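You operate a simulated robot arm through the tools that you are given. There is no shell and no other tool.

The job below is to be done with a simulated robot arm. You get a single attempt, and the scene is never put back.

Task
Clamp the blue card's two copper electrodes in holders R and F.
Fine: both knobs turned tight to their stop.

Only the result counts: the job must be done as asked and must still hold three seconds after the hand-in. Knocking over, shifting, dropping, spilling or breaking anything else fails it.

Robot
A 7-joint arm with a two-finger parallel gripper, fixed in place. Base frame: the origin is at the foot of the arm, x ahead of it, y to its left, z up; the work surface is at about z = 0.8. Readings come in m, degrees, newtons and seconds.
With the tool pointing down near the work surface it reaches from about 0.24 to 0.68 m from the base axis. Its first joint turns from -66.0 to 66.0 degrees. Payload 2.4 kg.
Tool frame: the origin (TCP) lies between the finger pads and is the grasp point; the fingertips stand 0.03 m ahead of it; z points along the fingers, y is the line along which they close. Largest opening 0.094 m; finger width 0.028, thickness 0.01; the body of the gripper, 0.05 by 0.096 m, starts 0.055 m behind the TCP.
Orientation is that of the tool frame in the base frame, as a unit quaternion [x, y, z, w]. With the fingers straight down and closing along the base's y, the tool's x points along the base's -x, its y along +y and its z along -z.

Tools
- The arm moves only by the tool send_rows. Its argument "targets" is one flat list of numbers, 6 for each row, row after row: the shift along the base's x, y, z in units of 25 mm (1.0 is 25 mm), then the turn, a rotation vector about the base's x, y, z in units of 5 degrees (1.0 is 5 degrees). In form: [dx, dy, dz, wx, wy, wz, dx, dy, dz, wx, wy, wz, ...]. A call has 1 to 20 rows; each row shifts and turns the commanded pose from where the row before left it. "gripper" is the finger opening in cm, from 0 to 9.4, set as the call begins (left out, the last holds). A call with a number of a shift or a turn outside -1 to 1 is refused whole. Rows are played at 5 a second. More than 0.05 m and 8.6 degrees between two rows, or a gripper value outside its range, and nothing of the call is played. A pose out of reach is approached as far as the arm can. The call stops where the force on the tool passes 40 N (or 10 N more than at its start, if that is more) or the arm is blocked; 0.2 s more then pass. The fingers move at their own pace (about 0.153 m/s each) and stop on an object; they squeeze with about 21 N. The grip force told is the motor's: it shows also when the fingers shut on nothing. Time passes only in rows, and 0.2 s behind the last, so rows that do not move let the fingers close. It gives the time, the measured TCP pose, the force on the tool (base axes), the opening and the grip force at its end, in the units of the frame above (readings bear some noise), with the torque about the TCP (base axes, N m) and any sound that the robot's microphone picked up, and new pictures: "views" is both (left out), scene, wrist or none.
- Cameras (640 x 400 px; columns grow to the right, rows downward): "scene" is fixed at [0.0522, 0.4734, 1.4383]; the picture's right is [-0.63, -0.77, 0.00], its down [-0.47, 0.39, -0.79] and it looks along [0.61, -0.50, -0.61] (base axes); focal length 376 px, centre (320, 200). "wrist" rides on the gripper at [0.076, 0.014, -0.102] in the tool frame; the picture's right is [-0.18, 0.98, 0.00], its down [-0.75, -0.14, -0.64] and it looks along [-0.63, -0.12, 0.77] (tool axes); focal length 243 px, centre (320, 200).
- probe_pixels(camera, pixels): for up to 12 pixels [column, row] of the newest picture of that camera ("zoom" is the newest enlarged one), the place [x, y, z] in the base frame of the surface seen there, good to about 0.002 m, but the place of the scene camera against the robot may be out by one fixed shift of up to 0.018 m in any direction. No time passes.
- inspect(camera, box): a new picture of the part [left, top, right, bottom] of that camera's present view, enlarged. No time passes.
- finish_job(): hands the job in; it is judged then, once.

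Leave the gripper open and the arm clear of the work at the hand-in unless told otherwise.

The tools are called after "Request:" as name(argument=value, ...) on one line, values as JSON. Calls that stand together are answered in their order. send_rows: Moves the arm, as the interface text tells. Its arguments: {"type":"object","properties":{"targets":{"type":"array","items":{"type":"number"}},"gripper":{"type":"number"},"views":{"type":"string","enum":["both","scene","wrist","none"]}},"required":["targets"]} The other tools are called the same way: probe_pixels (camera, pixels) gives the place of the surface under pixels of a picture; inspect (camera, box) takes an enlarged picture of a part of a camera's view; finish_job () hands the job in.

At the start:

```text
t: 0.0
position: [0.3364, -0.029, 1.1359]
tcp_rot: [0.0, 1.0, 0.0, 0.0]
wrist_force: [-0.1, 0.0, -0.4]
moment: [0.01, -0.01, 0.01]
finger_gap: 0.094
gripper_force: 0.0
```

scene: 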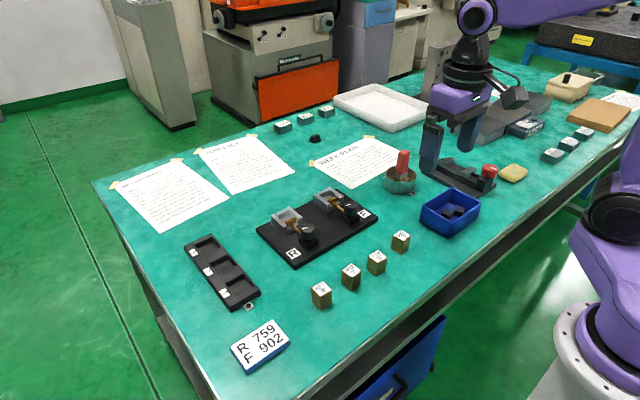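
wrist: 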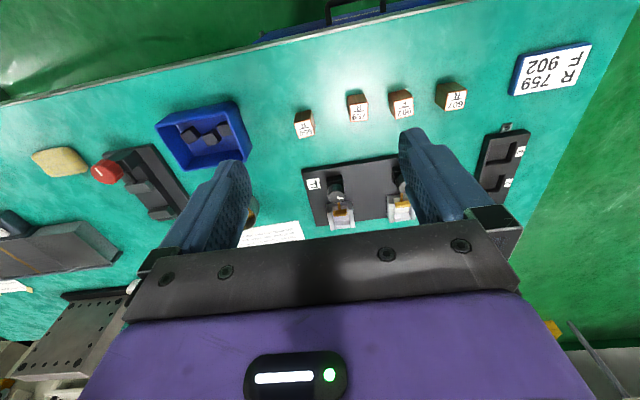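

The blue card reads R 759 and F 902. I'll enlarge the board with the holders, the copper blocks and the card to get the details.

Request:
inspect(camera="scene", box=[240, 170, 400, 270])

Request:
inspect(camera="scene", box=[290, 220, 430, 320])

Request:
inspect(camera="wrist", box=[280, 80, 480, 240])

Request:
inspect(camera="scene", box=[170, 220, 300, 380])

```text
4.00 times, centred on (320, 220) of scene
```

zoom: 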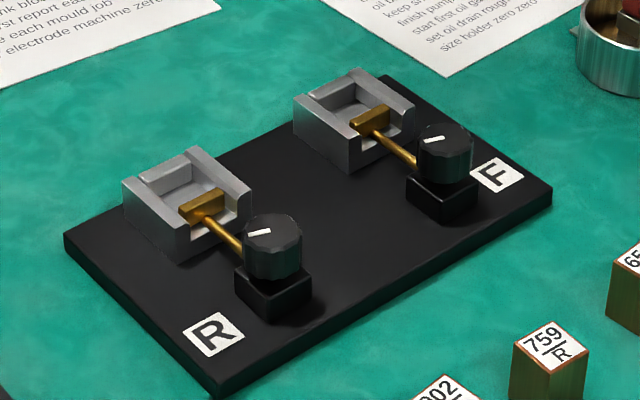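

```text
4.00 times, centred on (360, 270) of scene
```

zoom: 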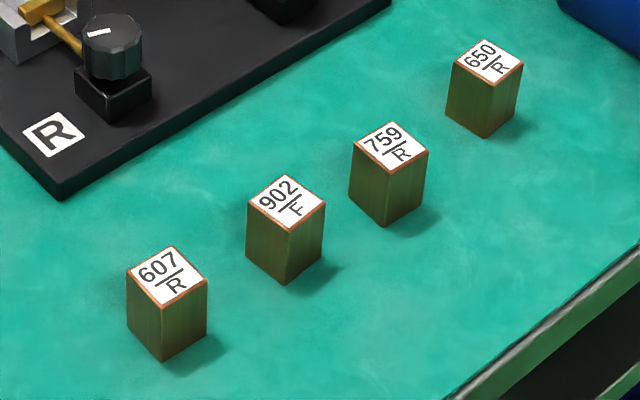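

```text
2.50 times, centred on (380, 160) of wrist
```

zoom: 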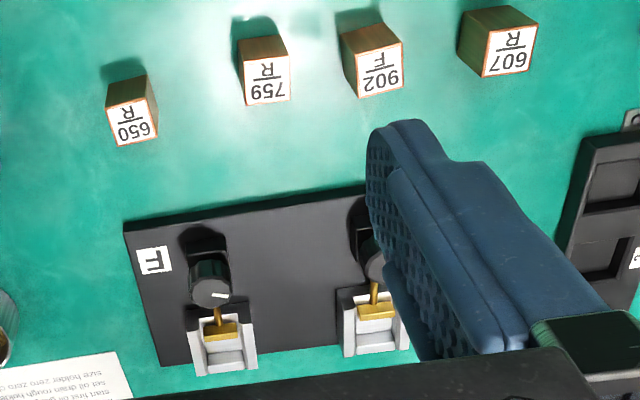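

```text
2.50 times, centred on (235, 300) of scene
```

zoom: 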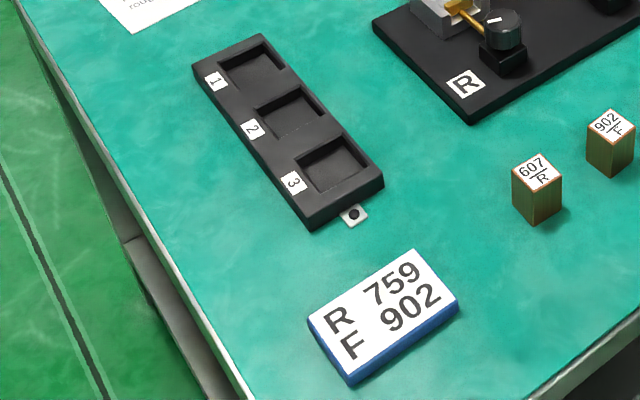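

Block 759 is marked R and 902 is marked F. The sheets on the table may hold instructions, so I'll read them before measuring.

Request:
inspect(camera="scene", box=[100, 150, 230, 235])

Request:
inspect(camera="scene", box=[190, 125, 300, 200])

Request:
inspect(camera="scene", box=[305, 130, 415, 195])

Request:
inspect(camera="scene", box=[260, 175, 340, 275])

```text
4.71 times, centred on (165, 192) of scene
```

zoom: 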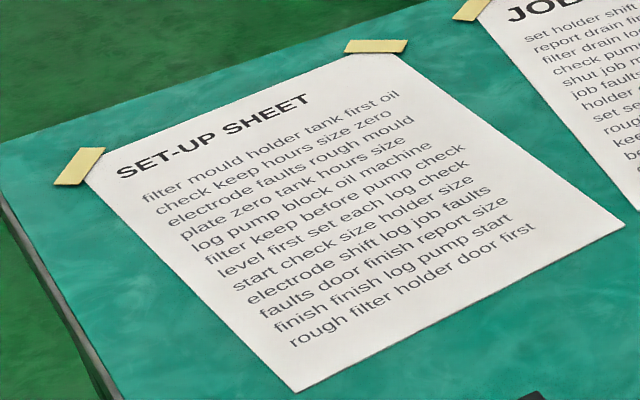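

```text
5.33 times, centred on (245, 162) of scene
```

zoom: 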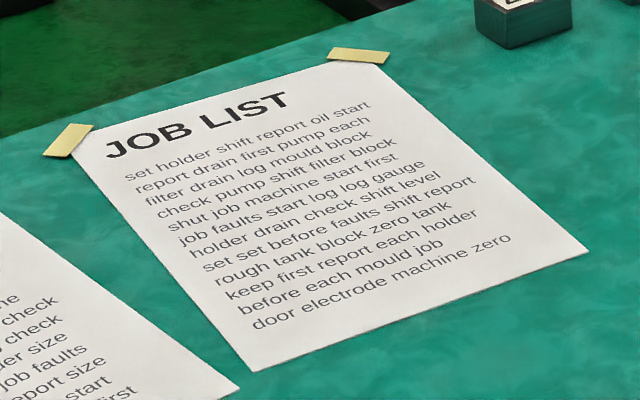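

```text
5.82 times, centred on (360, 162) of scene
```

zoom: 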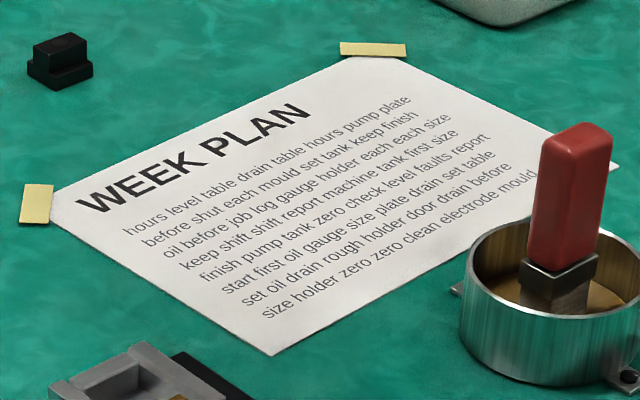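

```text
4.00 times, centred on (300, 225) of scene
```

zoom: 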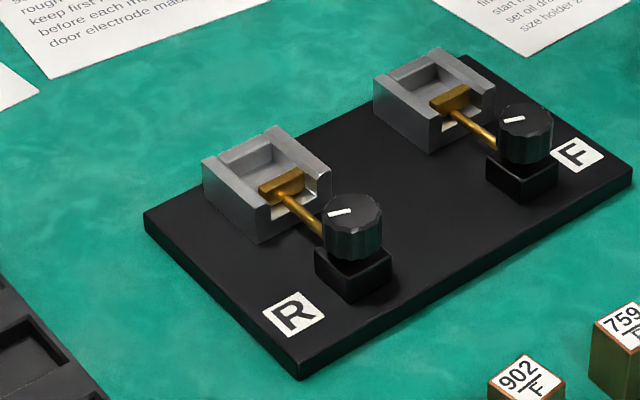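

The sheets are filler text. In the current zoom I can see both holders, each with a pocket, a brass jaw on a rod, and a knob. I'll probe the holder and knob points.

Request:
probe_pixels(camera="zoom", pixels=[[205, 165], [285, 130], [328, 170], [262, 212], [247, 165], [280, 182], [350, 208], [325, 200], [378, 203], [145, 215], [300, 375], [632, 180]])

Request:
probe_pixels(camera="scene", pixels=[[321, 288], [351, 270], [377, 256], [401, 235], [308, 230], [350, 210], [288, 215], [331, 195], [287, 221], [329, 201]])

Request:
probe_pixels(camera="wrist", pixels=[[306, 131], [360, 114], [404, 110], [457, 100], [336, 197], [340, 220], [401, 210], [340, 212], [312, 185]])

```text
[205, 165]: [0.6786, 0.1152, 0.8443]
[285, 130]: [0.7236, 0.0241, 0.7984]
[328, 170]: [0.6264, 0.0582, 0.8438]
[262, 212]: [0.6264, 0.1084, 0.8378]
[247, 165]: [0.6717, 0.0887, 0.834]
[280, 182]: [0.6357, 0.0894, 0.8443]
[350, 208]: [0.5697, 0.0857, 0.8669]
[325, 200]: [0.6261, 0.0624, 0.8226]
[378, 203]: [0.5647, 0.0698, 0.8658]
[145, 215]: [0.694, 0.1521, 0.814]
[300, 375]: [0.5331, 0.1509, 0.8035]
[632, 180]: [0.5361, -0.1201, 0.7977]
```

```text
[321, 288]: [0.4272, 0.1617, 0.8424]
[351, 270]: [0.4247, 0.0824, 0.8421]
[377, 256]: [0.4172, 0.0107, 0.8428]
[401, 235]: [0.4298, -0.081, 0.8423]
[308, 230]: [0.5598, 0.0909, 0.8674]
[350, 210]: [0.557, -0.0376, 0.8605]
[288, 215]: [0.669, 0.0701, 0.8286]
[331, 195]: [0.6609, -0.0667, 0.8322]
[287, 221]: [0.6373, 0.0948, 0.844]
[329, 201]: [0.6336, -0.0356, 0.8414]
```

```text
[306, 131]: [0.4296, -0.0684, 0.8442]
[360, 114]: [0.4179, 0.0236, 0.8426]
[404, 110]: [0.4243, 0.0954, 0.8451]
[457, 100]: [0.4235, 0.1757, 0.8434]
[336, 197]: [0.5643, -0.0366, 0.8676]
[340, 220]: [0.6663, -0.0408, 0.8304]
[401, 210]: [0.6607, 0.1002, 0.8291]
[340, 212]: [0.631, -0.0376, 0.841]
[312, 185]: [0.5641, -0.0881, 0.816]
```

Block tops are at about z 0.843, the pocket floor at 0.829, the holder walls at 0.844 and the knob tops at 0.867. The scene camera looks about 13 mm off in y compared with the wrist camera. I'll move closer so the wrist camera can measure the holders better.

Request:
send_rows(targets=[0.757, 0.593, -0.906, 0, 0, 0, 0.757, 0.593, -0.906, 0, 0, 0, 0.757, 0.593, -0.906, 0, 0, 0, 0.757, 0.593, -0.906, 0, 0, 0, 0.757, 0.593, -0.906, 0, 0, 0, 0.757, 0.593, -0.906, 0, 0, 0], gripper=9.4)

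```text
t: 1.4
position: [0.4484, 0.0614, 0.9996]
tcp_rot: [0.001, 1.0, 0.0, 0.0]
wrist_force: [-0.5, -0.4, 0.2]
moment: [-0.02, 0.03, -0.01]
finger_gap: 0.094
gripper_force: 0.0
```

scene: 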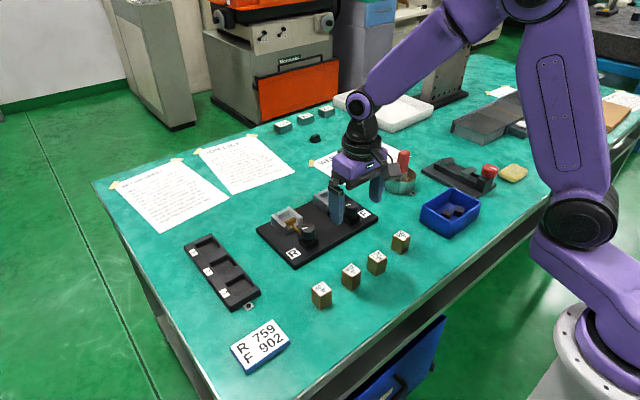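
wrist: 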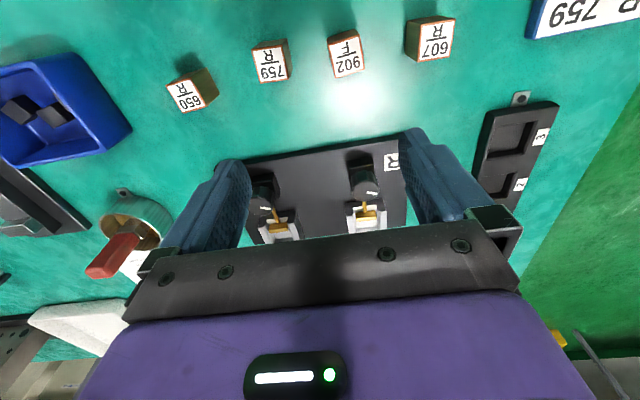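

The board shows partly between the fingers, with the palm hiding the far side. I'll move forward and a bit lower so the holders sit near the picture centre.

Request:
send_rows(targets=[0.8, -0.1, -0.5, 0, 0, 0, 0.8, -0.1, -0.5, 0, 0, 0, 0.8, -0.1, -0.5, 0, 0, 0, 0.8, 0, -0.5, 0, 0, 0], views="wrist")

Request:
inspect(camera="wrist", box=[220, 90, 440, 228])

```text
t: 2.4
position: [0.5295, 0.0539, 0.9475]
tcp_rot: [0.001, 1.0, 0.0, 0.0]
wrist_force: [1.1, -1.1, 0.3]
moment: [0.01, 0.0, 0.0]
finger_gap: 0.0943
gripper_force: 0.1
```

wrist: 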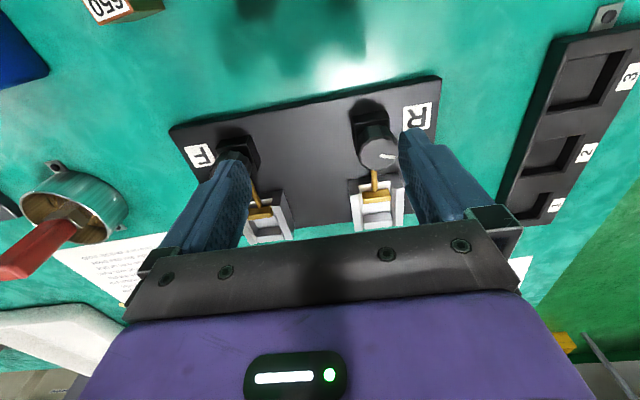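

```text
2.90 times, centred on (330, 159) of wrist
```

zoom: 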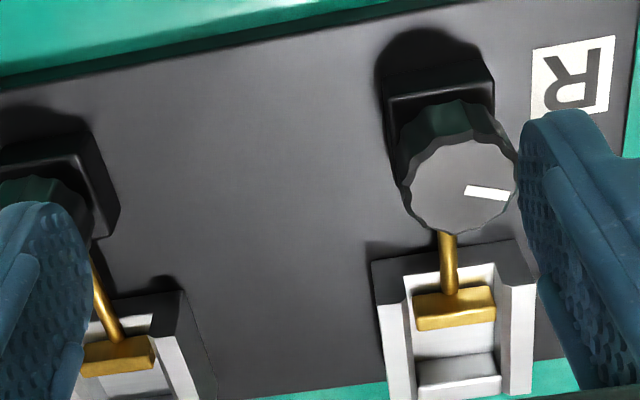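

I can see holder R clearly now. I'll probe its walls, jaw, pocket floor, back ledge and knob.

Request:
probe_pixels(camera="zoom", pixels=[[385, 300], [405, 300], [512, 280], [530, 280], [455, 312], [455, 345], [455, 375], [420, 340], [492, 330], [455, 190], [400, 190], [517, 190]])

Request:
probe_pixels(camera="zoom", pixels=[[455, 390], [400, 385], [515, 380], [392, 390], [460, 140], [455, 230], [448, 265], [470, 190], [508, 196], [440, 85], [110, 30], [300, 390]])

```text
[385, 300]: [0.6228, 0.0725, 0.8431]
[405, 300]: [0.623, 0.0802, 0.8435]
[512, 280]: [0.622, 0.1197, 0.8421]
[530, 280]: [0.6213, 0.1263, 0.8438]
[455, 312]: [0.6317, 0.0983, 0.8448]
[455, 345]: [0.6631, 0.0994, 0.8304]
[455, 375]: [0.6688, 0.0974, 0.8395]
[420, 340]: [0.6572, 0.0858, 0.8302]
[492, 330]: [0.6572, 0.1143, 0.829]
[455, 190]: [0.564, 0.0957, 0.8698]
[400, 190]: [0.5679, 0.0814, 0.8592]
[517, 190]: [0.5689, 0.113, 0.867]
```

```text
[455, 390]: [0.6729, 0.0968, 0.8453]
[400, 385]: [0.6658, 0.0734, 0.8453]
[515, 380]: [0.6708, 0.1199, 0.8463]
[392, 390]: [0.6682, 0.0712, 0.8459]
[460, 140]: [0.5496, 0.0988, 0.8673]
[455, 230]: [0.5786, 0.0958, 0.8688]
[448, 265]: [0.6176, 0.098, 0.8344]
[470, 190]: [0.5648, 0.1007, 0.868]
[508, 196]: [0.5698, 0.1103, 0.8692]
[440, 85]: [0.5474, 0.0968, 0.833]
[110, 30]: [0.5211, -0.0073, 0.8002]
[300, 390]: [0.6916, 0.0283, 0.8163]
```

Holder R measures as follows:
- Pocket x runs from about 0.637 at the jaw face to 0.668 at the back wall, and y from about 0.081 to 0.118.
- The knob axis is near (0.564, 0.097).

Next I'll view holder F the same way.

Request:
send_rows(targets=[0, -0.92, 0, 0, 0, 0, 0, -0.92, 0, 0, 0, 0, 0, -0.92, 0, 0, 0, 0], views="wrist")

Request:
inspect(camera="wrist", box=[240, 110, 400, 230])

```text
t: 3.2
position: [0.5286, -0.016, 0.9472]
tcp_rot: [0.0, 1.0, 0.0, -0.001]
wrist_force: [0.1, -1.1, 0.1]
moment: [0.0, 0.0, 0.0]
finger_gap: 0.0941
gripper_force: 0.1
```

wrist: 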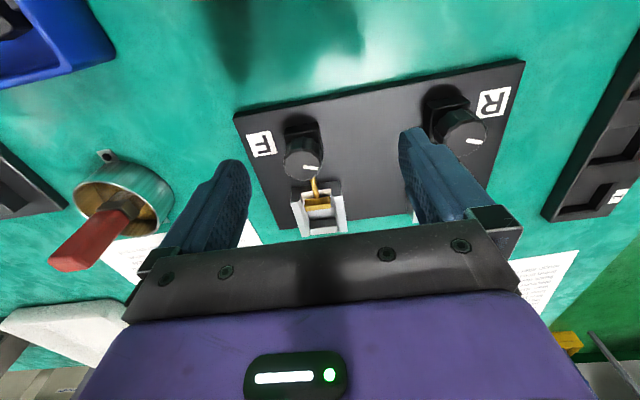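

```text
3.33 times, centred on (320, 170) of wrist
```

zoom: 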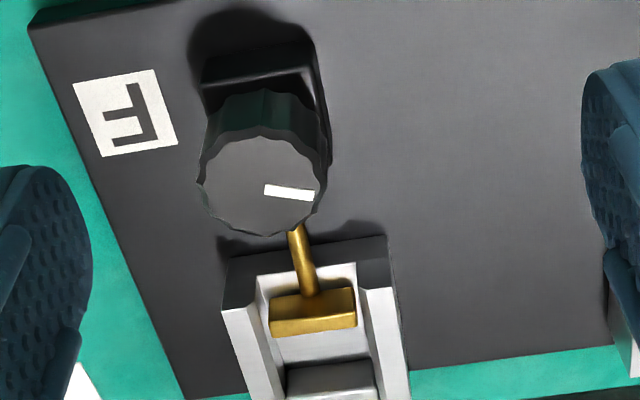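

Holder F is laid out the same way. I'll probe it.

Request:
probe_pixels(camera="zoom", pixels=[[235, 320], [258, 320], [365, 300], [388, 300], [312, 297], [315, 345], [325, 375], [285, 355], [350, 345], [258, 190], [202, 185], [320, 185]])

Request:
probe_pixels(camera="zoom", pixels=[[330, 392], [278, 310], [348, 300], [265, 140], [262, 230], [305, 265], [270, 190], [308, 196], [270, 385], [380, 375], [310, 318], [280, 392]])

```text
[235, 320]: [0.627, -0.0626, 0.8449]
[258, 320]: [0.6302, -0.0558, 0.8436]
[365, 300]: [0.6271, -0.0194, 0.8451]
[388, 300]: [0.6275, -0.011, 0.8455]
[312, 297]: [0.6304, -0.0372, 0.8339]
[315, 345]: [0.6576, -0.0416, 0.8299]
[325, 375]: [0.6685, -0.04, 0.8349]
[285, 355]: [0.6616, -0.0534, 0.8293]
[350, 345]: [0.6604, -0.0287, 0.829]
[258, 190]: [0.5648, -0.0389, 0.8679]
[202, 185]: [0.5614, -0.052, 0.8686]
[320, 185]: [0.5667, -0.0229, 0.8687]
```

```text
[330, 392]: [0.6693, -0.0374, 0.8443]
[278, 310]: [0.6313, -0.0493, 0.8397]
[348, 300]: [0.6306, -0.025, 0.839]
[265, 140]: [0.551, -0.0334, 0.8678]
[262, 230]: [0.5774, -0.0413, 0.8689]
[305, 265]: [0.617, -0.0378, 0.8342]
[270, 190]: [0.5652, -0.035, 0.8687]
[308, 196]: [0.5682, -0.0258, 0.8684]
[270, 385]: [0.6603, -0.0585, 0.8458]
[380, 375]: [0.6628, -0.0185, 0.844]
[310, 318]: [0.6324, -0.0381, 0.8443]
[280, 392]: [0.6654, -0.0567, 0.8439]
```

Holder F's pocket is centred at about y -0.038, with its knob at (0.5645, -0.0375). Next I'll go back over the blocks to measure their size and yaw.

Request:
send_rows(targets=[-0.927, 0.427, 0, 0, 0, 0, -0.927, 0.427, 0, 0, 0, 0, -0.927, 0.427, 0, 0, 0, 0, -0.927, 0.427, 0, 0, 0, 0, -0.927, 0.427, 0, 0, 0, 0, -0.927, 0.427, 0, 0, 0, 0, -0.927, 0.427, 0, 0, 0, 0, -0.927, 0.427, 0, 0, 0, 0, -0.927, 0.427, 0, 0, 0, 0], views="wrist")

Request:
inspect(camera="wrist", box=[240, 110, 400, 230])

```text
t: 5.2
position: [0.3199, 0.0814, 0.9493]
tcp_rot: [0.002, 1.0, -0.001, 0.0]
wrist_force: [0.8, 0.8, 0.4]
moment: [0.0, -0.02, 0.0]
finger_gap: 0.0941
gripper_force: 0.1
```

wrist: 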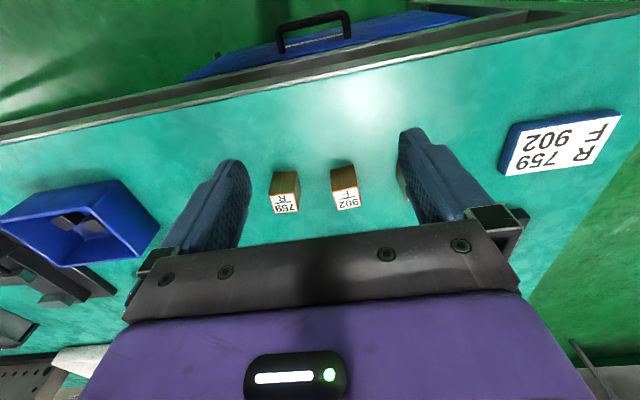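

```text
3.33 times, centred on (320, 170) of wrist
```

zoom: 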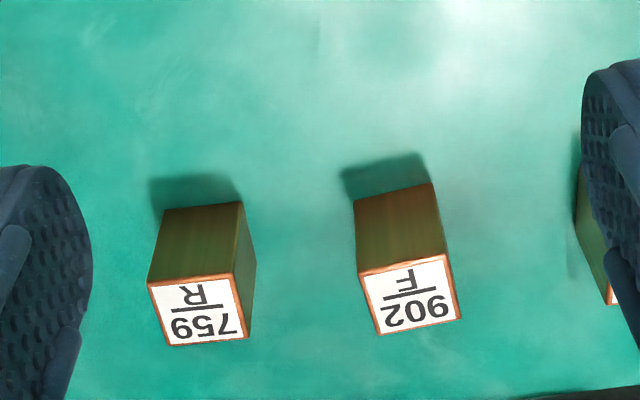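

Blocks 759 and 902 are clear in the zoom. I'll probe their top corners, just inside the edges.

Request:
probe_pixels(camera="zoom", pixels=[[150, 286], [230, 276], [245, 335], [170, 344], [198, 310], [190, 240], [362, 274], [443, 258], [458, 316], [382, 332], [410, 295], [398, 225]])

Request:
probe_pixels(camera="zoom", pixels=[[165, 212], [240, 204], [357, 202], [430, 186], [253, 265], [300, 300], [608, 260]])

```text
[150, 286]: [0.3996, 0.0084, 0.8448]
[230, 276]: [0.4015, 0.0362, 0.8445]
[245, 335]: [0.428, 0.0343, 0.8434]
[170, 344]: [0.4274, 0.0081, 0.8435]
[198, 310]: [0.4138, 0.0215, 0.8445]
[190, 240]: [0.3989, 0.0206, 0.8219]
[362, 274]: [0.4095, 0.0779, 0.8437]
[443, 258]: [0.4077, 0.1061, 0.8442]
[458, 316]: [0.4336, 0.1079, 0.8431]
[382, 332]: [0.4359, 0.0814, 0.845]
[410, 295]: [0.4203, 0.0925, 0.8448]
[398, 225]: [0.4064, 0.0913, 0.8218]
```

```text
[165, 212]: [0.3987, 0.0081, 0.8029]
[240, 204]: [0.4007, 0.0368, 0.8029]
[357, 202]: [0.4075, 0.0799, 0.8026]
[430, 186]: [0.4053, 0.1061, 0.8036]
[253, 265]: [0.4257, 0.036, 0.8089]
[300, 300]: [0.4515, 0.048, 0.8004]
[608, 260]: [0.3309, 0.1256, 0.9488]
```

Both blocks are about 28 mm square. Block 759 is centred near (0.414, 0.022) with about -3° yaw, and 902 near (0.4215, 0.093) with about +5° yaw. The pocket is tight in x, so I'll take a closer look at the jaw of R before grasping anything.

Request:
send_rows(targets=[0.98, 0.12, 0, 0, 0, 0, 0.98, 0.12, 0, 0, 0, 0, 0.98, 0.12, 0, 0, 0, 0, 0.98, 0.12, 0, 0, 0, 0, 0.98, 0.12, 0, 0, 0, 0, 0.98, 0.12, 0, 0, 0, 0, 0.98, 0.12, 0, 0, 0, 0, 0.98, 0.12, 0, 0, 0, 0, 0.98, 0.12, 0, 0, 0, 0, 0.98, 0.12, 0, 0, 0, 0, 0, 0, -0.78, 0, 0, 0, 0, 0, -0.78, 0, 0, 0], views="wrist")

Request:
inspect(camera="wrist", box=[256, 130, 384, 230])

```text
t: 7.8
position: [0.5672, 0.1093, 0.9078]
tcp_rot: [0.001, 1.0, 0.0, 0.0]
wrist_force: [0.1, -0.3, 0.3]
moment: [0.0, -0.01, 0.04]
finger_gap: 0.094
gripper_force: 0.1
```

wrist: 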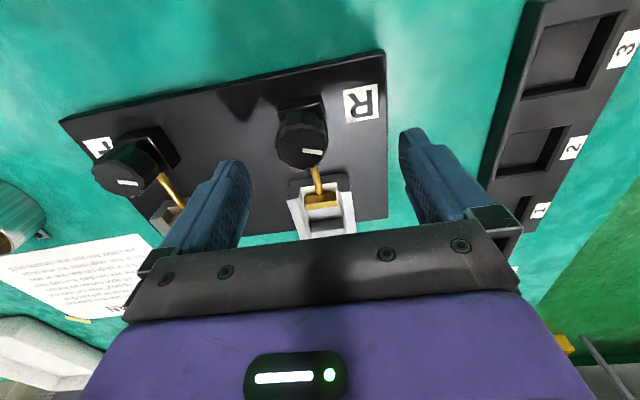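

```text
4.00 times, centred on (320, 180) of wrist
```

zoom: 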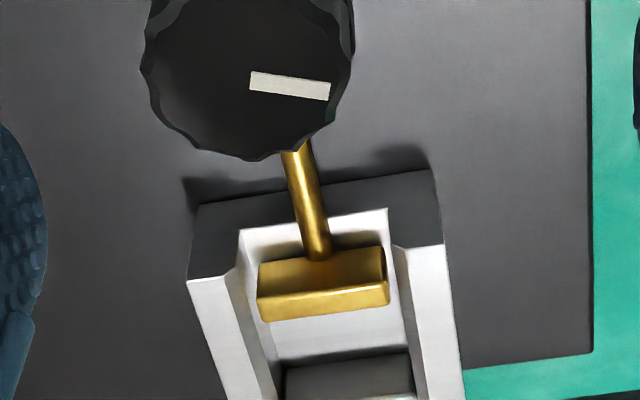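

This is a good close view of R. I'll probe down the middle for jaw depth, floor and back wall, and across for the side walls.

Request:
probe_pixels(camera="zoom", pixels=[[325, 265], [325, 280], [325, 290], [325, 298], [325, 306], [325, 312], [330, 330], [335, 350], [340, 365], [343, 380], [345, 396], [300, 225]])

Request:
probe_pixels(camera="zoom", pixels=[[192, 300], [236, 300], [246, 300], [268, 340], [393, 290], [400, 310], [408, 340], [413, 310], [448, 300], [260, 305], [388, 290], [245, 70]])

```text
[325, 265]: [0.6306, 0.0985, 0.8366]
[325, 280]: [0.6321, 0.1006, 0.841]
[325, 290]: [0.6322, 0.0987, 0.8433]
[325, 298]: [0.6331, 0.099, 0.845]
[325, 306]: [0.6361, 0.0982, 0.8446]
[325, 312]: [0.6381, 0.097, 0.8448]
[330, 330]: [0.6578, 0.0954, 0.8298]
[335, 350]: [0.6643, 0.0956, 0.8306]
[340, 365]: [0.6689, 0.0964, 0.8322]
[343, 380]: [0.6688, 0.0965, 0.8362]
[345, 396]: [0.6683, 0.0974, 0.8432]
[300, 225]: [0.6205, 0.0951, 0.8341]
```

```text
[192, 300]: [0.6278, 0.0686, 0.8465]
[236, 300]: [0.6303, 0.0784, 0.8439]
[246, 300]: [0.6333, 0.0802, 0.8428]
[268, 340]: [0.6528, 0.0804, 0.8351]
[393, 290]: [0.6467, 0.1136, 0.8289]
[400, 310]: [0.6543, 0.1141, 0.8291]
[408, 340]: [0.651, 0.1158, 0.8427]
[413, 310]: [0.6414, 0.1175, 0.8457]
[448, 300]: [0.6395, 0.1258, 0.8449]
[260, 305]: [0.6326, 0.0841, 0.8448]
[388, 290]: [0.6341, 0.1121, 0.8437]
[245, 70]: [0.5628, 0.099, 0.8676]
```

The jaw face is at about x 0.639 and the back wall at 0.6687, so the gap is only about 29.5 mm against a block of about 28 mm. I'll locate R's knob rim more exactly.

Request:
inspect(camera="wrist", box=[256, 90, 352, 180])

```text
4.44 times, centred on (304, 135) of wrist
```

zoom: 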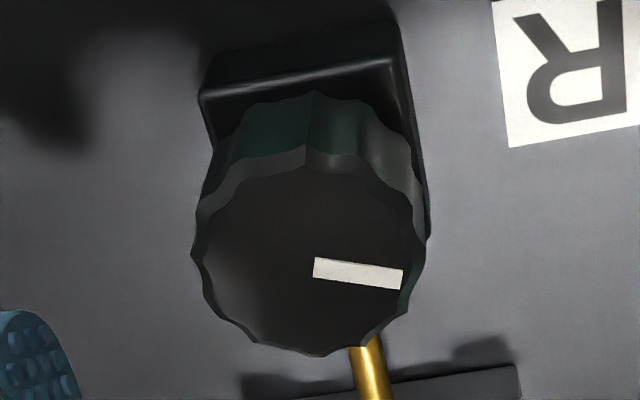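

Request:
probe_pixels(camera="zoom", pixels=[[198, 255], [420, 265], [315, 350], [305, 172], [310, 262], [318, 268], [402, 280], [300, 130], [300, 90], [300, 65]])

```text
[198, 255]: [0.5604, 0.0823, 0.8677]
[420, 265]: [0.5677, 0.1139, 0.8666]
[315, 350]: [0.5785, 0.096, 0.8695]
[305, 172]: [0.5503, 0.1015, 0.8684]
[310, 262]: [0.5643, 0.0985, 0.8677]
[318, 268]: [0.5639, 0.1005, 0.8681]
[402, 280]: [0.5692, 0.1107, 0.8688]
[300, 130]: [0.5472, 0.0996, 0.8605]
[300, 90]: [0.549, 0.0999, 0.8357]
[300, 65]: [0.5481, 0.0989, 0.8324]
```

The R knob is centred at (0.564, 0.0985) with a 16 mm radius and a height from about 0.836 to 0.868. I'll lower over it with the fingers open and grip it. Then I'll test a small counter-clockwise turn to see whether the jaw opens further.

Request:
send_rows(targets=[-0.13, -0.43, 0, 0, 0, 0, 0, 0, -0.7, 0, 0, 0, 0, 0, -0.7, 0, 0, 0, 0, 0, 0, 0, 0, 0], views="both")

```text
t: 8.8
position: [0.5622, 0.1003, 0.8729]
tcp_rot: [0.0, 1.0, 0.0, 0.001]
wrist_force: [0.4, 0.2, -0.2]
moment: [-0.01, 0.01, 0.0]
finger_gap: 0.0941
gripper_force: 0.1
```

scene: 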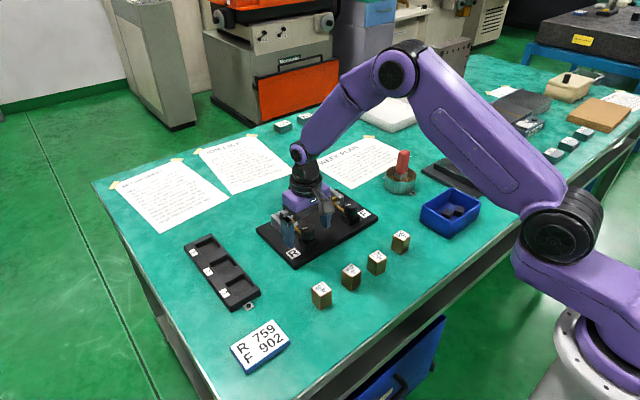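
wrist: 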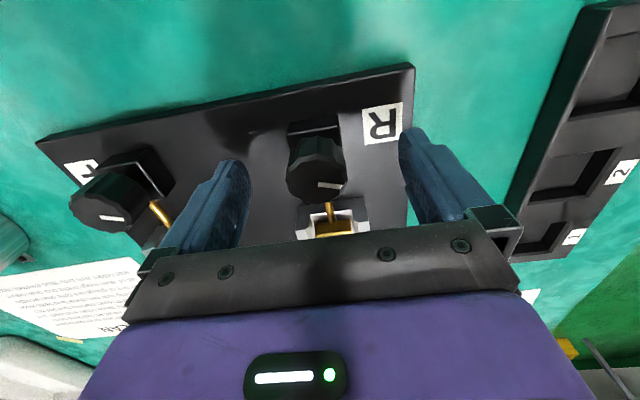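

The fingers straddle the knob. I'll close on it with still rows.

Request:
send_rows(targets=[0, 0, 0, 0, 0, 0, 0, 0, 0, 0, 0, 0, 0, 0, 0, 0, 0, 0], gripper=2.0, views="wrist")

```text
t: 9.6
position: [0.5626, 0.0971, 0.8733]
tcp_rot: [0.002, 1.0, -0.001, -0.001]
wrist_force: [-0.1, -11.1, -0.2]
moment: [-0.12, 0.06, 0.02]
finger_gap: 0.0338
gripper_force: 45.5
```

wrist: 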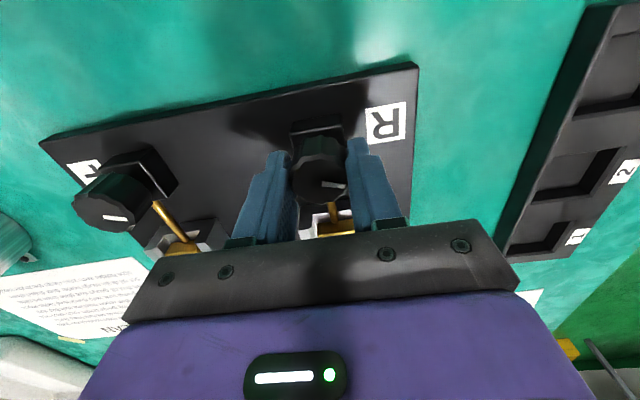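

Gripped at a 33.8 mm gap, with an 11 N side load, so I'm slightly off in y. I'll shift -1.5 mm in y and turn 30° counter-clockwise.

Request:
send_rows(targets=[0, -0.06, 0, 0, 0, 0, 0, 0, 0, 0, 0, 0.8, 0, 0, 0, 0, 0, 1, 0, 0, 0, 0, 0, 1, 0, 0, 0, 0, 0, 1, 0, 0, 0, 0, 0, 1, 0, 0, 0, 0, 0, 1], views="wrist")

```text
t: 11.2
position: [0.5626, 0.0974, 0.8734]
tcp_rot: [-0.251, 0.968, -0.001, 0.0]
wrist_force: [11.7, -5.9, -22.6]
moment: [-0.52, 0.81, -0.01]
finger_gap: 0.0339
gripper_force: 44.9
```

wrist: 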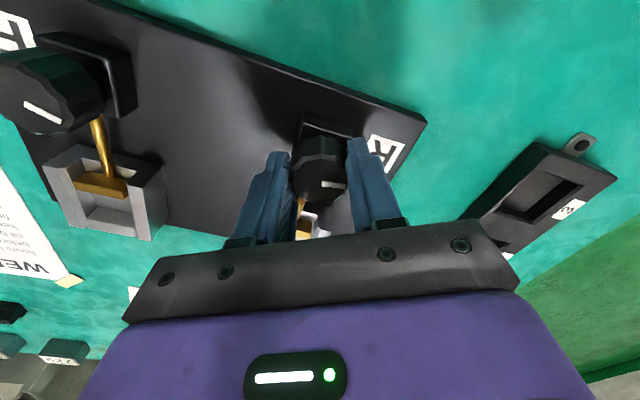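

The knob turned with the gripper by about 29°. I'll check whether R's jaw moved.

Request:
inspect(camera="scene", box=[250, 180, 350, 260])

Request:
inspect(camera="wrist", box=[270, 130, 370, 240])

```text
5.00 times, centred on (300, 220) of scene
```

zoom: 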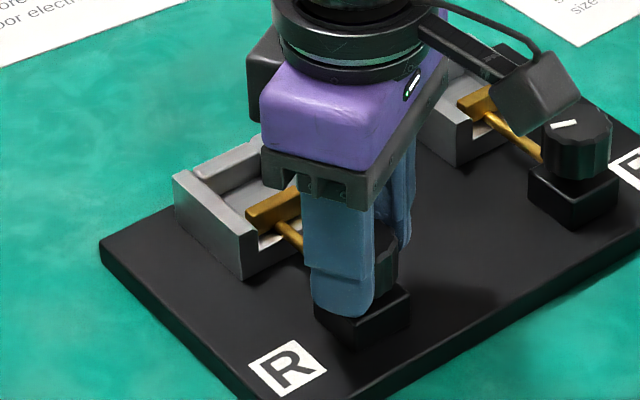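

```text
3.64 times, centred on (320, 185) of wrist
```

zoom: 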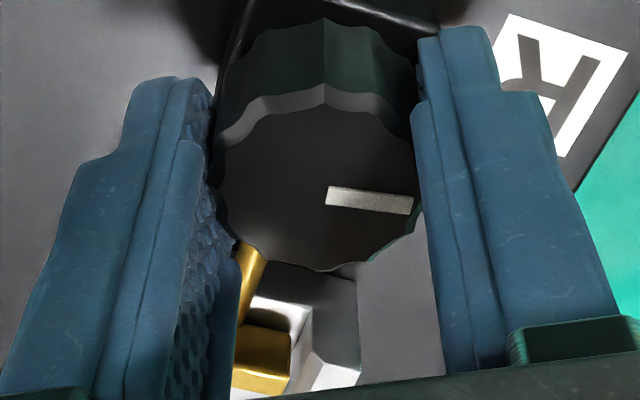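

Request:
probe_pixels(camera="zoom", pixels=[[262, 345], [262, 362], [262, 374], [260, 385], [258, 393], [275, 320], [330, 380], [295, 375]])

```text
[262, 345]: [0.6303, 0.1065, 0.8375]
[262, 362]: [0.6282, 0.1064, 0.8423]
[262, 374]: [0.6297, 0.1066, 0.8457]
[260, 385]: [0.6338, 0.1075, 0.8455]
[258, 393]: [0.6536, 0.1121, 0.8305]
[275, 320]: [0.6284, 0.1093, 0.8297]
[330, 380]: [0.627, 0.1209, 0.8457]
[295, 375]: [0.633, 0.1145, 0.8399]
```

R's jaw moved about 2–3 mm back toward the knob, so counter-clockwise opens it and clockwise tightens. There's almost no torque. I'll open it another 15° for insertion room.

Request:
send_rows(targets=[0, 0, 0, 0, 0, 1, 0, 0, 0, 0, 0, 1, 0, 0, 0, 0, 0, 1, 0, 0, 0, 0, 0, 0], views="wrist")

Request:
inspect(camera="wrist", box=[270, 130, 370, 240])

```text
t: 12.2
position: [0.5634, 0.098, 0.8737]
tcp_rot: [-0.375, 0.927, 0.0, 0.001]
wrist_force: [8.0, -6.8, -29.9]
moment: [0.35, -0.63, 0.01]
finger_gap: 0.0336
gripper_force: 45.5
```

wrist: 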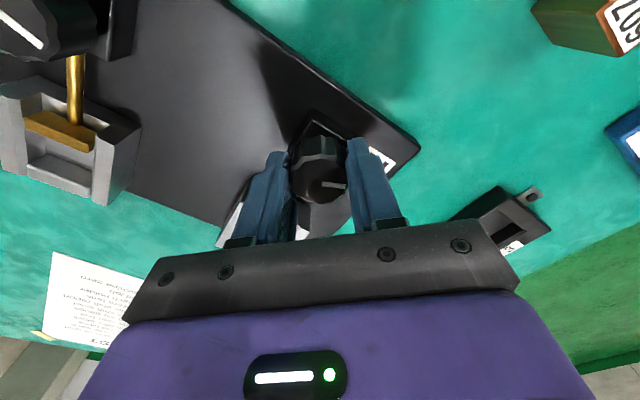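

```text
3.64 times, centred on (320, 185) of wrist
```

zoom: 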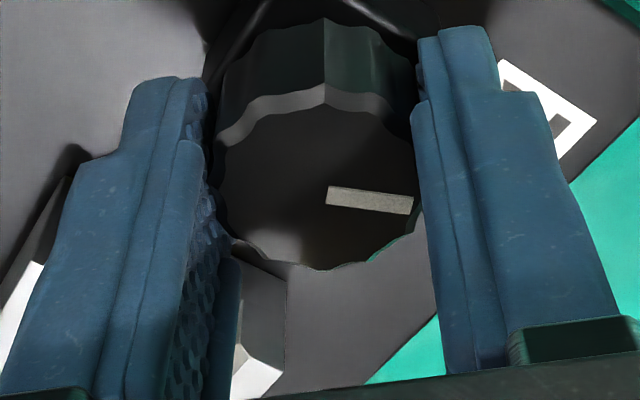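

Turned 44° in total. I'll release, rise straight up, unwind the wrist, then look at R's jaw.

Request:
send_rows(targets=[0, 0, 0, 0, 0, 0, 0, 0, 0, 0, 0, 0, 0, 0, 0.8, 0, 0, 0, 0, 0, 0.8, 0, 0, 0, 0, 0, 0, 0, 0, -1, 0, 0, 0, 0, 0, -1, 0, 0, 0, 0, 0, -1, 0, 0, 0, 0, 0, -1, 0, 0, 0, 0, 0, -1, 0, 0, 0, 0, 0, -1, 0, 0, 0, 0, 0, -1, 0, 0, 0, 0, 0, -1, 0, 0, 0, 0, 0, -0.8], gripper=6.0, views="wrist")

Request:
inspect(camera="wrist", box=[256, 130, 384, 230])

```text
t: 15.0
position: [0.5619, 0.097, 0.9156]
tcp_rot: [0.002, 1.0, 0.0, 0.0]
wrist_force: [-0.2, -0.7, 0.1]
moment: [0.04, -0.02, 0.0]
finger_gap: 0.06
gripper_force: 0.0
```

wrist: 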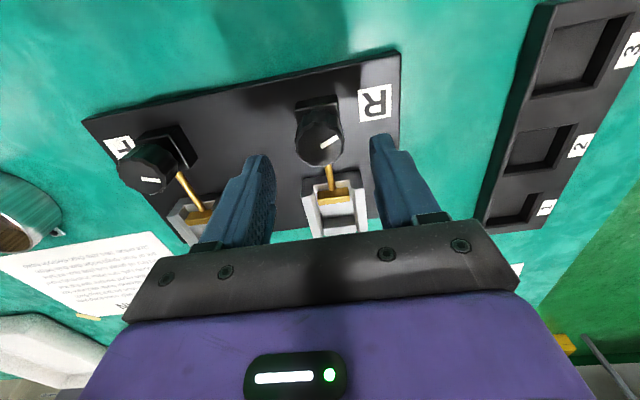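

```text
4.00 times, centred on (320, 180) of wrist
```

zoom: 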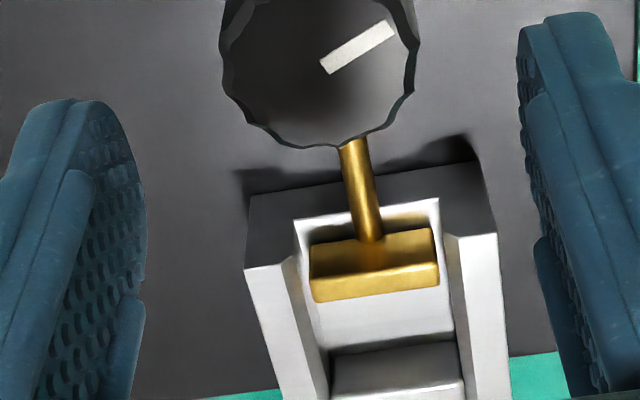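

Request:
probe_pixels(camera="zoom", pixels=[[375, 255], [375, 268], [375, 276], [375, 284], [375, 291], [380, 320], [390, 345], [395, 365], [400, 390], [290, 300], [318, 285], [435, 275]])

Request:
probe_pixels(camera="zoom", pixels=[[300, 330], [318, 340], [447, 290], [460, 320], [325, 320], [445, 320], [320, 75], [228, 70], [408, 80], [335, 142], [300, 260], [455, 250]])

```text
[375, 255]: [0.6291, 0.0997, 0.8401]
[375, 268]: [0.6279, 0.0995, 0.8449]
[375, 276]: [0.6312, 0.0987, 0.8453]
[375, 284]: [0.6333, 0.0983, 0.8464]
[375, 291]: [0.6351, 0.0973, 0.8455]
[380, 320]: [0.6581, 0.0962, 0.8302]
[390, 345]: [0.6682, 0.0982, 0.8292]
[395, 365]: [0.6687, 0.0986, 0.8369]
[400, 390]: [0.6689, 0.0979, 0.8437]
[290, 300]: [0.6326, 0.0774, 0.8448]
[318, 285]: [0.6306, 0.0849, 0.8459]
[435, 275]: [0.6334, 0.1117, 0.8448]
```

```text
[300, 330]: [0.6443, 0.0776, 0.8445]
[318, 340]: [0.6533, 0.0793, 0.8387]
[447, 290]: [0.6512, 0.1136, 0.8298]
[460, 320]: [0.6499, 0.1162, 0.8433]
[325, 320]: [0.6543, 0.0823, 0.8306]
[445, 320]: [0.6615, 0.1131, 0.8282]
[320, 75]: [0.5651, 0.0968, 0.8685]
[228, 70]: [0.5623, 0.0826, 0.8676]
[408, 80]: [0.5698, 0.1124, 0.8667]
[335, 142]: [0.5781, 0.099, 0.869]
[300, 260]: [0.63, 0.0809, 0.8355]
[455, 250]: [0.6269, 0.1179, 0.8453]
```

R's jaw face is now at about 0.636, so the pocket gap is about 33 mm, centred at (0.652, 0.098). I'll do the same for F, going over its knob at (0.5645, -0.0375), lowering and gripping.

Request:
send_rows(targets=[0.014, -0.897, 0, 0, 0, 0, 0.014, -0.897, 0, 0, 0, 0, 0.014, -0.897, 0, 0, 0, 0, 0.014, -0.897, 0, 0, 0, 0, 0.014, -0.897, 0, 0, 0, 0, 0.014, -0.897, 0, 0, 0, 0, 0, 0, 0, 0, 0, 0], gripper=6.0, views="wrist")

Request:
inspect(camera="wrist", box=[256, 100, 384, 230])

```text
t: 16.6
position: [0.5632, -0.0356, 0.9137]
tcp_rot: [0.0, 1.0, 0.001, -0.001]
wrist_force: [-0.2, 0.3, 0.0]
moment: [0.01, 0.0, 0.0]
finger_gap: 0.0599
gripper_force: 0.1
```

wrist: 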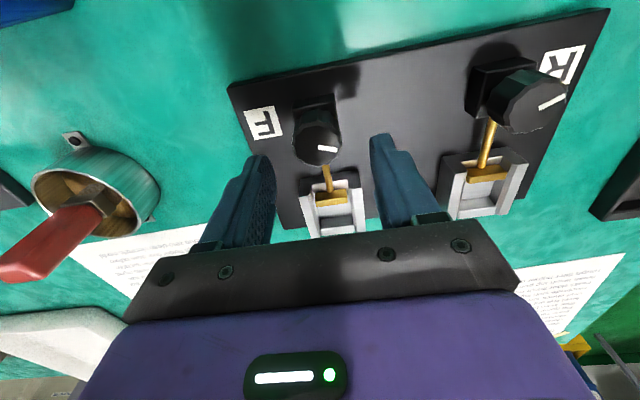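

```text
3.08 times, centred on (320, 165) of wrist
```

zoom: 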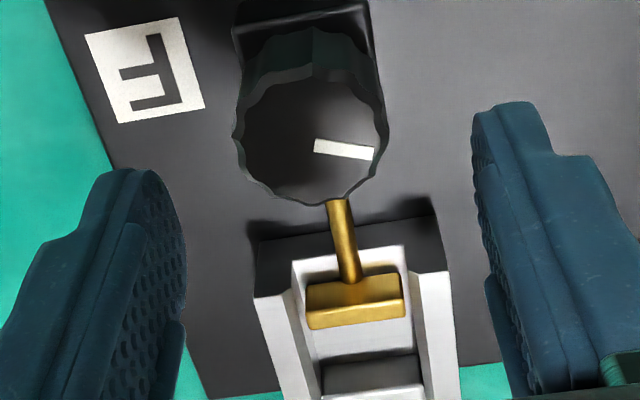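

Request:
probe_pixels(camera="zoom", pixels=[[240, 145], [382, 150], [316, 196], [305, 85], [312, 143], [355, 290], [355, 303], [355, 312], [355, 320], [365, 345], [375, 375], [376, 395]])

Request:
probe_pixels(camera="zoom", pixels=[[290, 330], [305, 340], [318, 345], [415, 320], [410, 320], [422, 330], [260, 320], [445, 300], [310, 318], [403, 308], [316, 145], [372, 153]])

```text
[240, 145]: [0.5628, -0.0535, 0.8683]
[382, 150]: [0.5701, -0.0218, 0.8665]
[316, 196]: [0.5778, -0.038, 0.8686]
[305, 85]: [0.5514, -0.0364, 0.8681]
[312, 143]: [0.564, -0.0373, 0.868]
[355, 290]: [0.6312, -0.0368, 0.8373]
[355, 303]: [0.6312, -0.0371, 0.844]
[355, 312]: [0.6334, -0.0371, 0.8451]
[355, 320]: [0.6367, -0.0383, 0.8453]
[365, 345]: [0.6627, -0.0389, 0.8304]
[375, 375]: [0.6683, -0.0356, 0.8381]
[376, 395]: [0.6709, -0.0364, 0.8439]
```

```text
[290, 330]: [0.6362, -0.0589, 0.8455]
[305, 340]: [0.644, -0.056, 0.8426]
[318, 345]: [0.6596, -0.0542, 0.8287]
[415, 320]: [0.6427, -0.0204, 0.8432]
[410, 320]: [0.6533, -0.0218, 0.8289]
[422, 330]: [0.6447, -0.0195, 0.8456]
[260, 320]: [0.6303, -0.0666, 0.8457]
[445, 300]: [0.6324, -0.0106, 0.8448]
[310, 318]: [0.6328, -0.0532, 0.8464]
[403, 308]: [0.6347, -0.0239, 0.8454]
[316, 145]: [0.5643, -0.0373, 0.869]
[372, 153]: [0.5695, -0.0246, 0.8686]
```

F's knob is at (0.5645, -0.0377), right under the gripper, and its pocket is centred at y -0.0385. I'll descend and grip the knob.

Request:
send_rows(targets=[-0.02, -0.02, -0.84, 0, 0, 0, 0, 0, -0.84, 0, 0, 0, 0, 0, 0, 0, 0, 0], gripper=6.0, views="none")

Request:
send_rows(targets=[0, 0, 0, 0, 0, 0, 0, 0, 0, 0, 0, 0, 0, 0, 0, 0, 0, 0], gripper=2.0, views="wrist")

```text
t: 17.4
position: [0.5629, -0.0372, 0.8721]
tcp_rot: [0.0, 1.0, 0.0, 0.0]
wrist_force: [0.1, -0.9, 0.1]
moment: [-0.01, -0.01, 0.02]
finger_gap: 0.0599
gripper_force: 0.0
```

```text
t: 18.2
position: [0.5634, -0.0376, 0.872]
tcp_rot: [0.001, 1.0, 0.0, 0.0]
wrist_force: [1.3, -12.8, -5.9]
moment: [-0.23, -0.31, 0.0]
finger_gap: 0.0334
gripper_force: 44.9
```

wrist: 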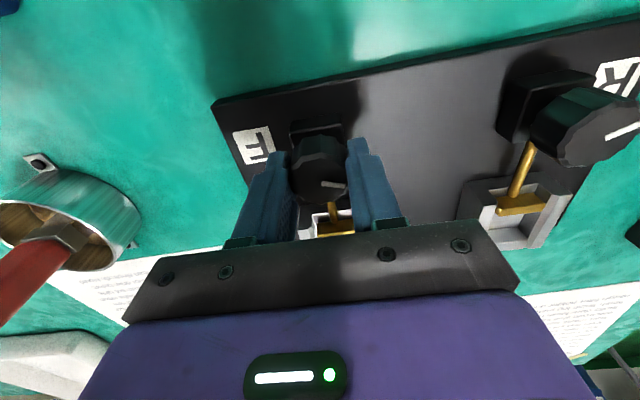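

Gripped. I'll shift -1.5 mm in y to relieve the side load and turn F's knob counter-clockwise 44°, as I did for R.

Request:
send_rows(targets=[0, -0.06, 0, 0, 0, 0, 0, 0, 0, 0, 0, 0.8, 0, 0, 0, 0, 0, 1, 0, 0, 0, 0, 0, 1, 0, 0, 0, 0, 0, 1, 0, 0, 0, 0, 0, 1, 0, 0, 0, 0, 0, 1, 0, 0, 0, 0, 0, 1, 0, 0, 0, 0, 0, 1, 0, 0, 0, 0, 0, 1], views="none")

```text
t: 20.4
position: [0.5632, -0.0372, 0.8739]
tcp_rot: [-0.376, 0.927, 0.0, -0.001]
wrist_force: [-11.0, 1.8, 10.6]
moment: [-0.57, 0.49, -0.01]
finger_gap: 0.0337
gripper_force: 45.2
```

Turned 44° with no torsional resistance. I'll release, lift, unwind and look.

Request:
send_rows(targets=[0, 0, 0, 0, 0, 0, 0, 0, 0, 0, 0, 0, 0, 0, 0.84, 0, 0, 0, 0, 0, 0.84, 0, 0, 0, 0, 0, 0, 0, 0, -1, 0, 0, 0, 0, 0, -1, 0, 0, 0, 0, 0, -1, 0, 0, 0, 0, 0, -1, 0, 0, 0, 0, 0, -1, 0, 0, 0, 0, 0, -1, 0, 0, 0, 0, 0, -1, 0, 0, 0, 0, 0, -1, 0, 0, 0, 0, 0, -0.8, 0, 0, 0, 0, 0, 0], gripper=6.0, views="both")

Request:
inspect(camera="wrist", box=[256, 110, 384, 230])

```text
t: 23.4
position: [0.5636, -0.0384, 0.9145]
tcp_rot: [0.001, 1.0, 0.0, 0.0]
wrist_force: [0.0, -0.5, 0.0]
moment: [-0.01, 0.02, 0.01]
finger_gap: 0.06
gripper_force: 0.1
```

scene: 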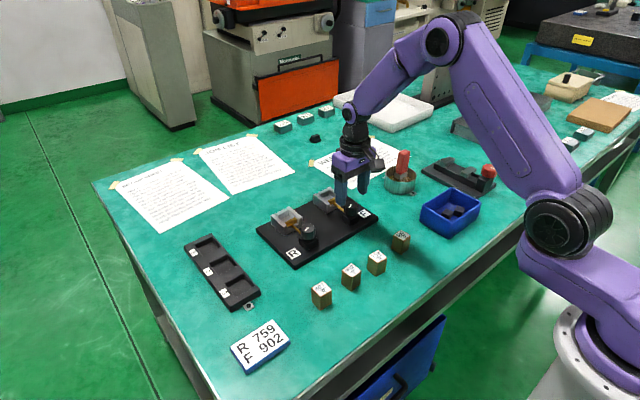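
wrist: 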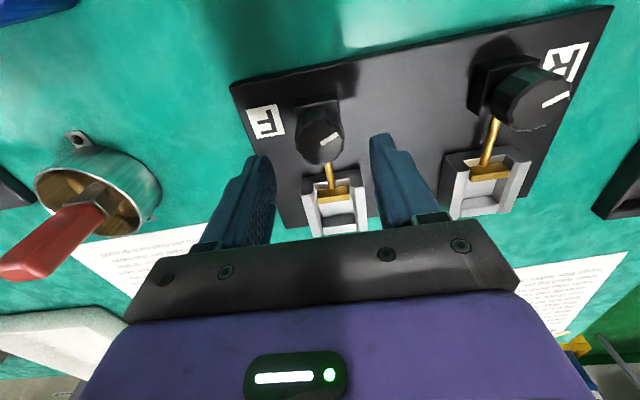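

```text
3.33 times, centred on (320, 170) of wrist
```

zoom: 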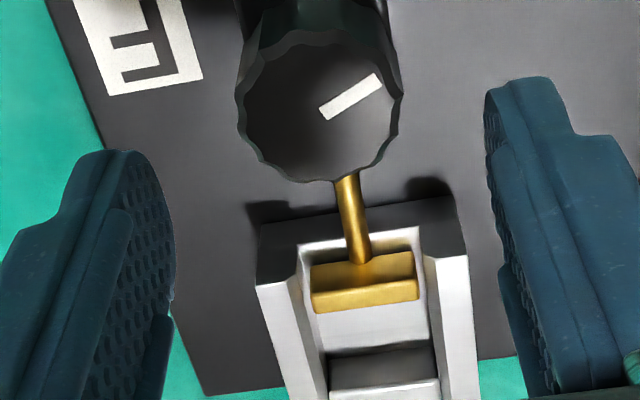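

Both jaws are now open to about 33 mm. I'll move above block 759 at (0.414, 0.022), turned -3° to match its yaw, and look.

Request:
send_rows(targets=[-0.997, 0.4, 0, 0, 0, 0, -0.997, 0.4, 0, 0, 0, 0, -0.997, 0.4, 0, 0, 0, 0, -0.997, 0.4, 0, 0, 0, 0, -0.997, 0.4, 0, 0, 0, 0, -0.997, 0.4, 0, 0, 0, -0.6, 0, 0, 0, 0, 0, 0], gripper=6.0, views="wrist")

Request:
inspect(camera="wrist", box=[256, 80, 384, 200])

```text
t: 25.0
position: [0.4147, 0.0203, 0.9151]
tcp_rot: [0.027, 1.0, -0.001, 0.0]
wrist_force: [0.5, 0.0, 0.5]
moment: [0.0, 0.01, -0.02]
finger_gap: 0.0598
gripper_force: 0.0
```

wrist: 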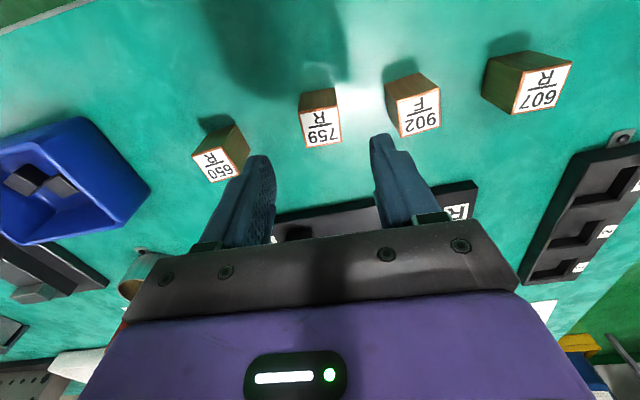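

```text
3.33 times, centred on (320, 140) of wrist
```

zoom: 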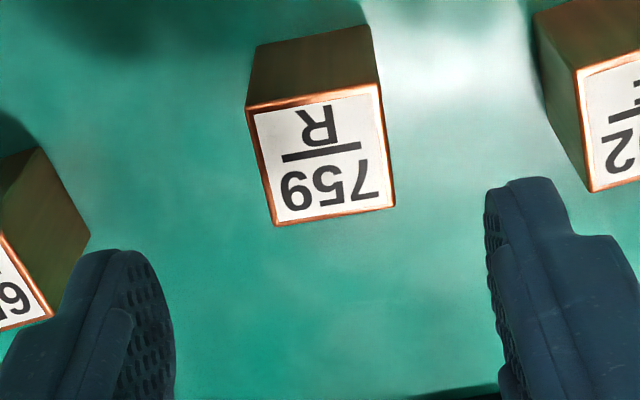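

Request:
probe_pixels(camera="zoom", pixels=[[250, 110], [378, 88], [391, 205], [278, 222], [314, 99], [335, 213], [264, 165], [385, 145], [320, 155]])

```text
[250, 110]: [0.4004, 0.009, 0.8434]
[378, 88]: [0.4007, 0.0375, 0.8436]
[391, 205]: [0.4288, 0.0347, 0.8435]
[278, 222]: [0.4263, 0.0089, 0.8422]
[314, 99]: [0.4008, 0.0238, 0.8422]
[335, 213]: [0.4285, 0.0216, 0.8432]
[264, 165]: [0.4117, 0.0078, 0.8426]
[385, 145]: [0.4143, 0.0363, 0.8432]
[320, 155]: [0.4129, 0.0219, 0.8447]
```

Block centre (0.414, 0.022) confirmed under the TCP. I'll descend so the tips reach about z 0.822.

Request:
send_rows(targets=[0, 0, -0.84, 0, 0, 0, 0, 0, -0.84, 0, 0, 0, 0, 0, -0.84, 0, 0, 0, 0, 0, 0, 0, 0, 0], gripper=6.0, views="wrist")

Request:
send_rows(targets=[0, 0, 0, 0, 0, 0, 0, 0, 0, 0, 0, 0, 0, 0, 0, 0, 0, 0], gripper=1.5, views="wrist")

```text
t: 26.0
position: [0.4154, 0.0224, 0.8519]
tcp_rot: [0.026, 1.0, 0.001, -0.001]
wrist_force: [0.6, 0.6, -0.4]
moment: [-0.03, -0.05, 0.0]
finger_gap: 0.06
gripper_force: 0.0
```

wrist: 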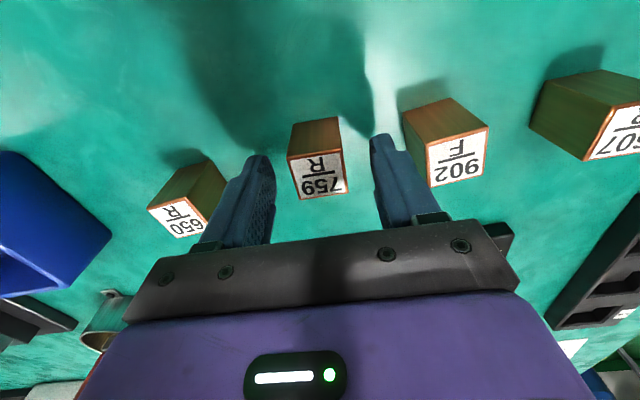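

```text
t: 26.8
position: [0.4151, 0.0216, 0.8504]
tcp_rot: [0.026, 1.0, 0.0, 0.0]
wrist_force: [0.0, -0.4, 0.0]
moment: [0.02, 0.0, -0.03]
finger_gap: 0.0301
gripper_force: 21.1
```

wrist: 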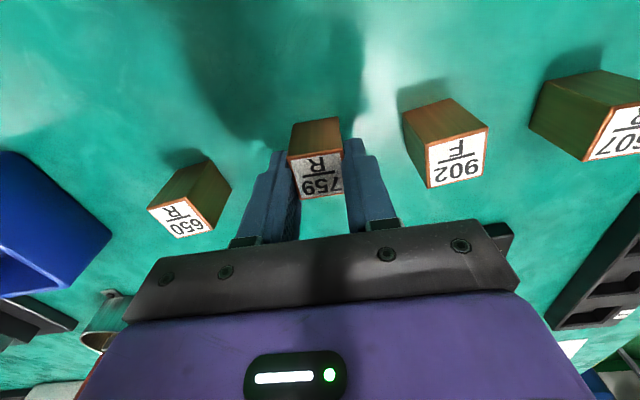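

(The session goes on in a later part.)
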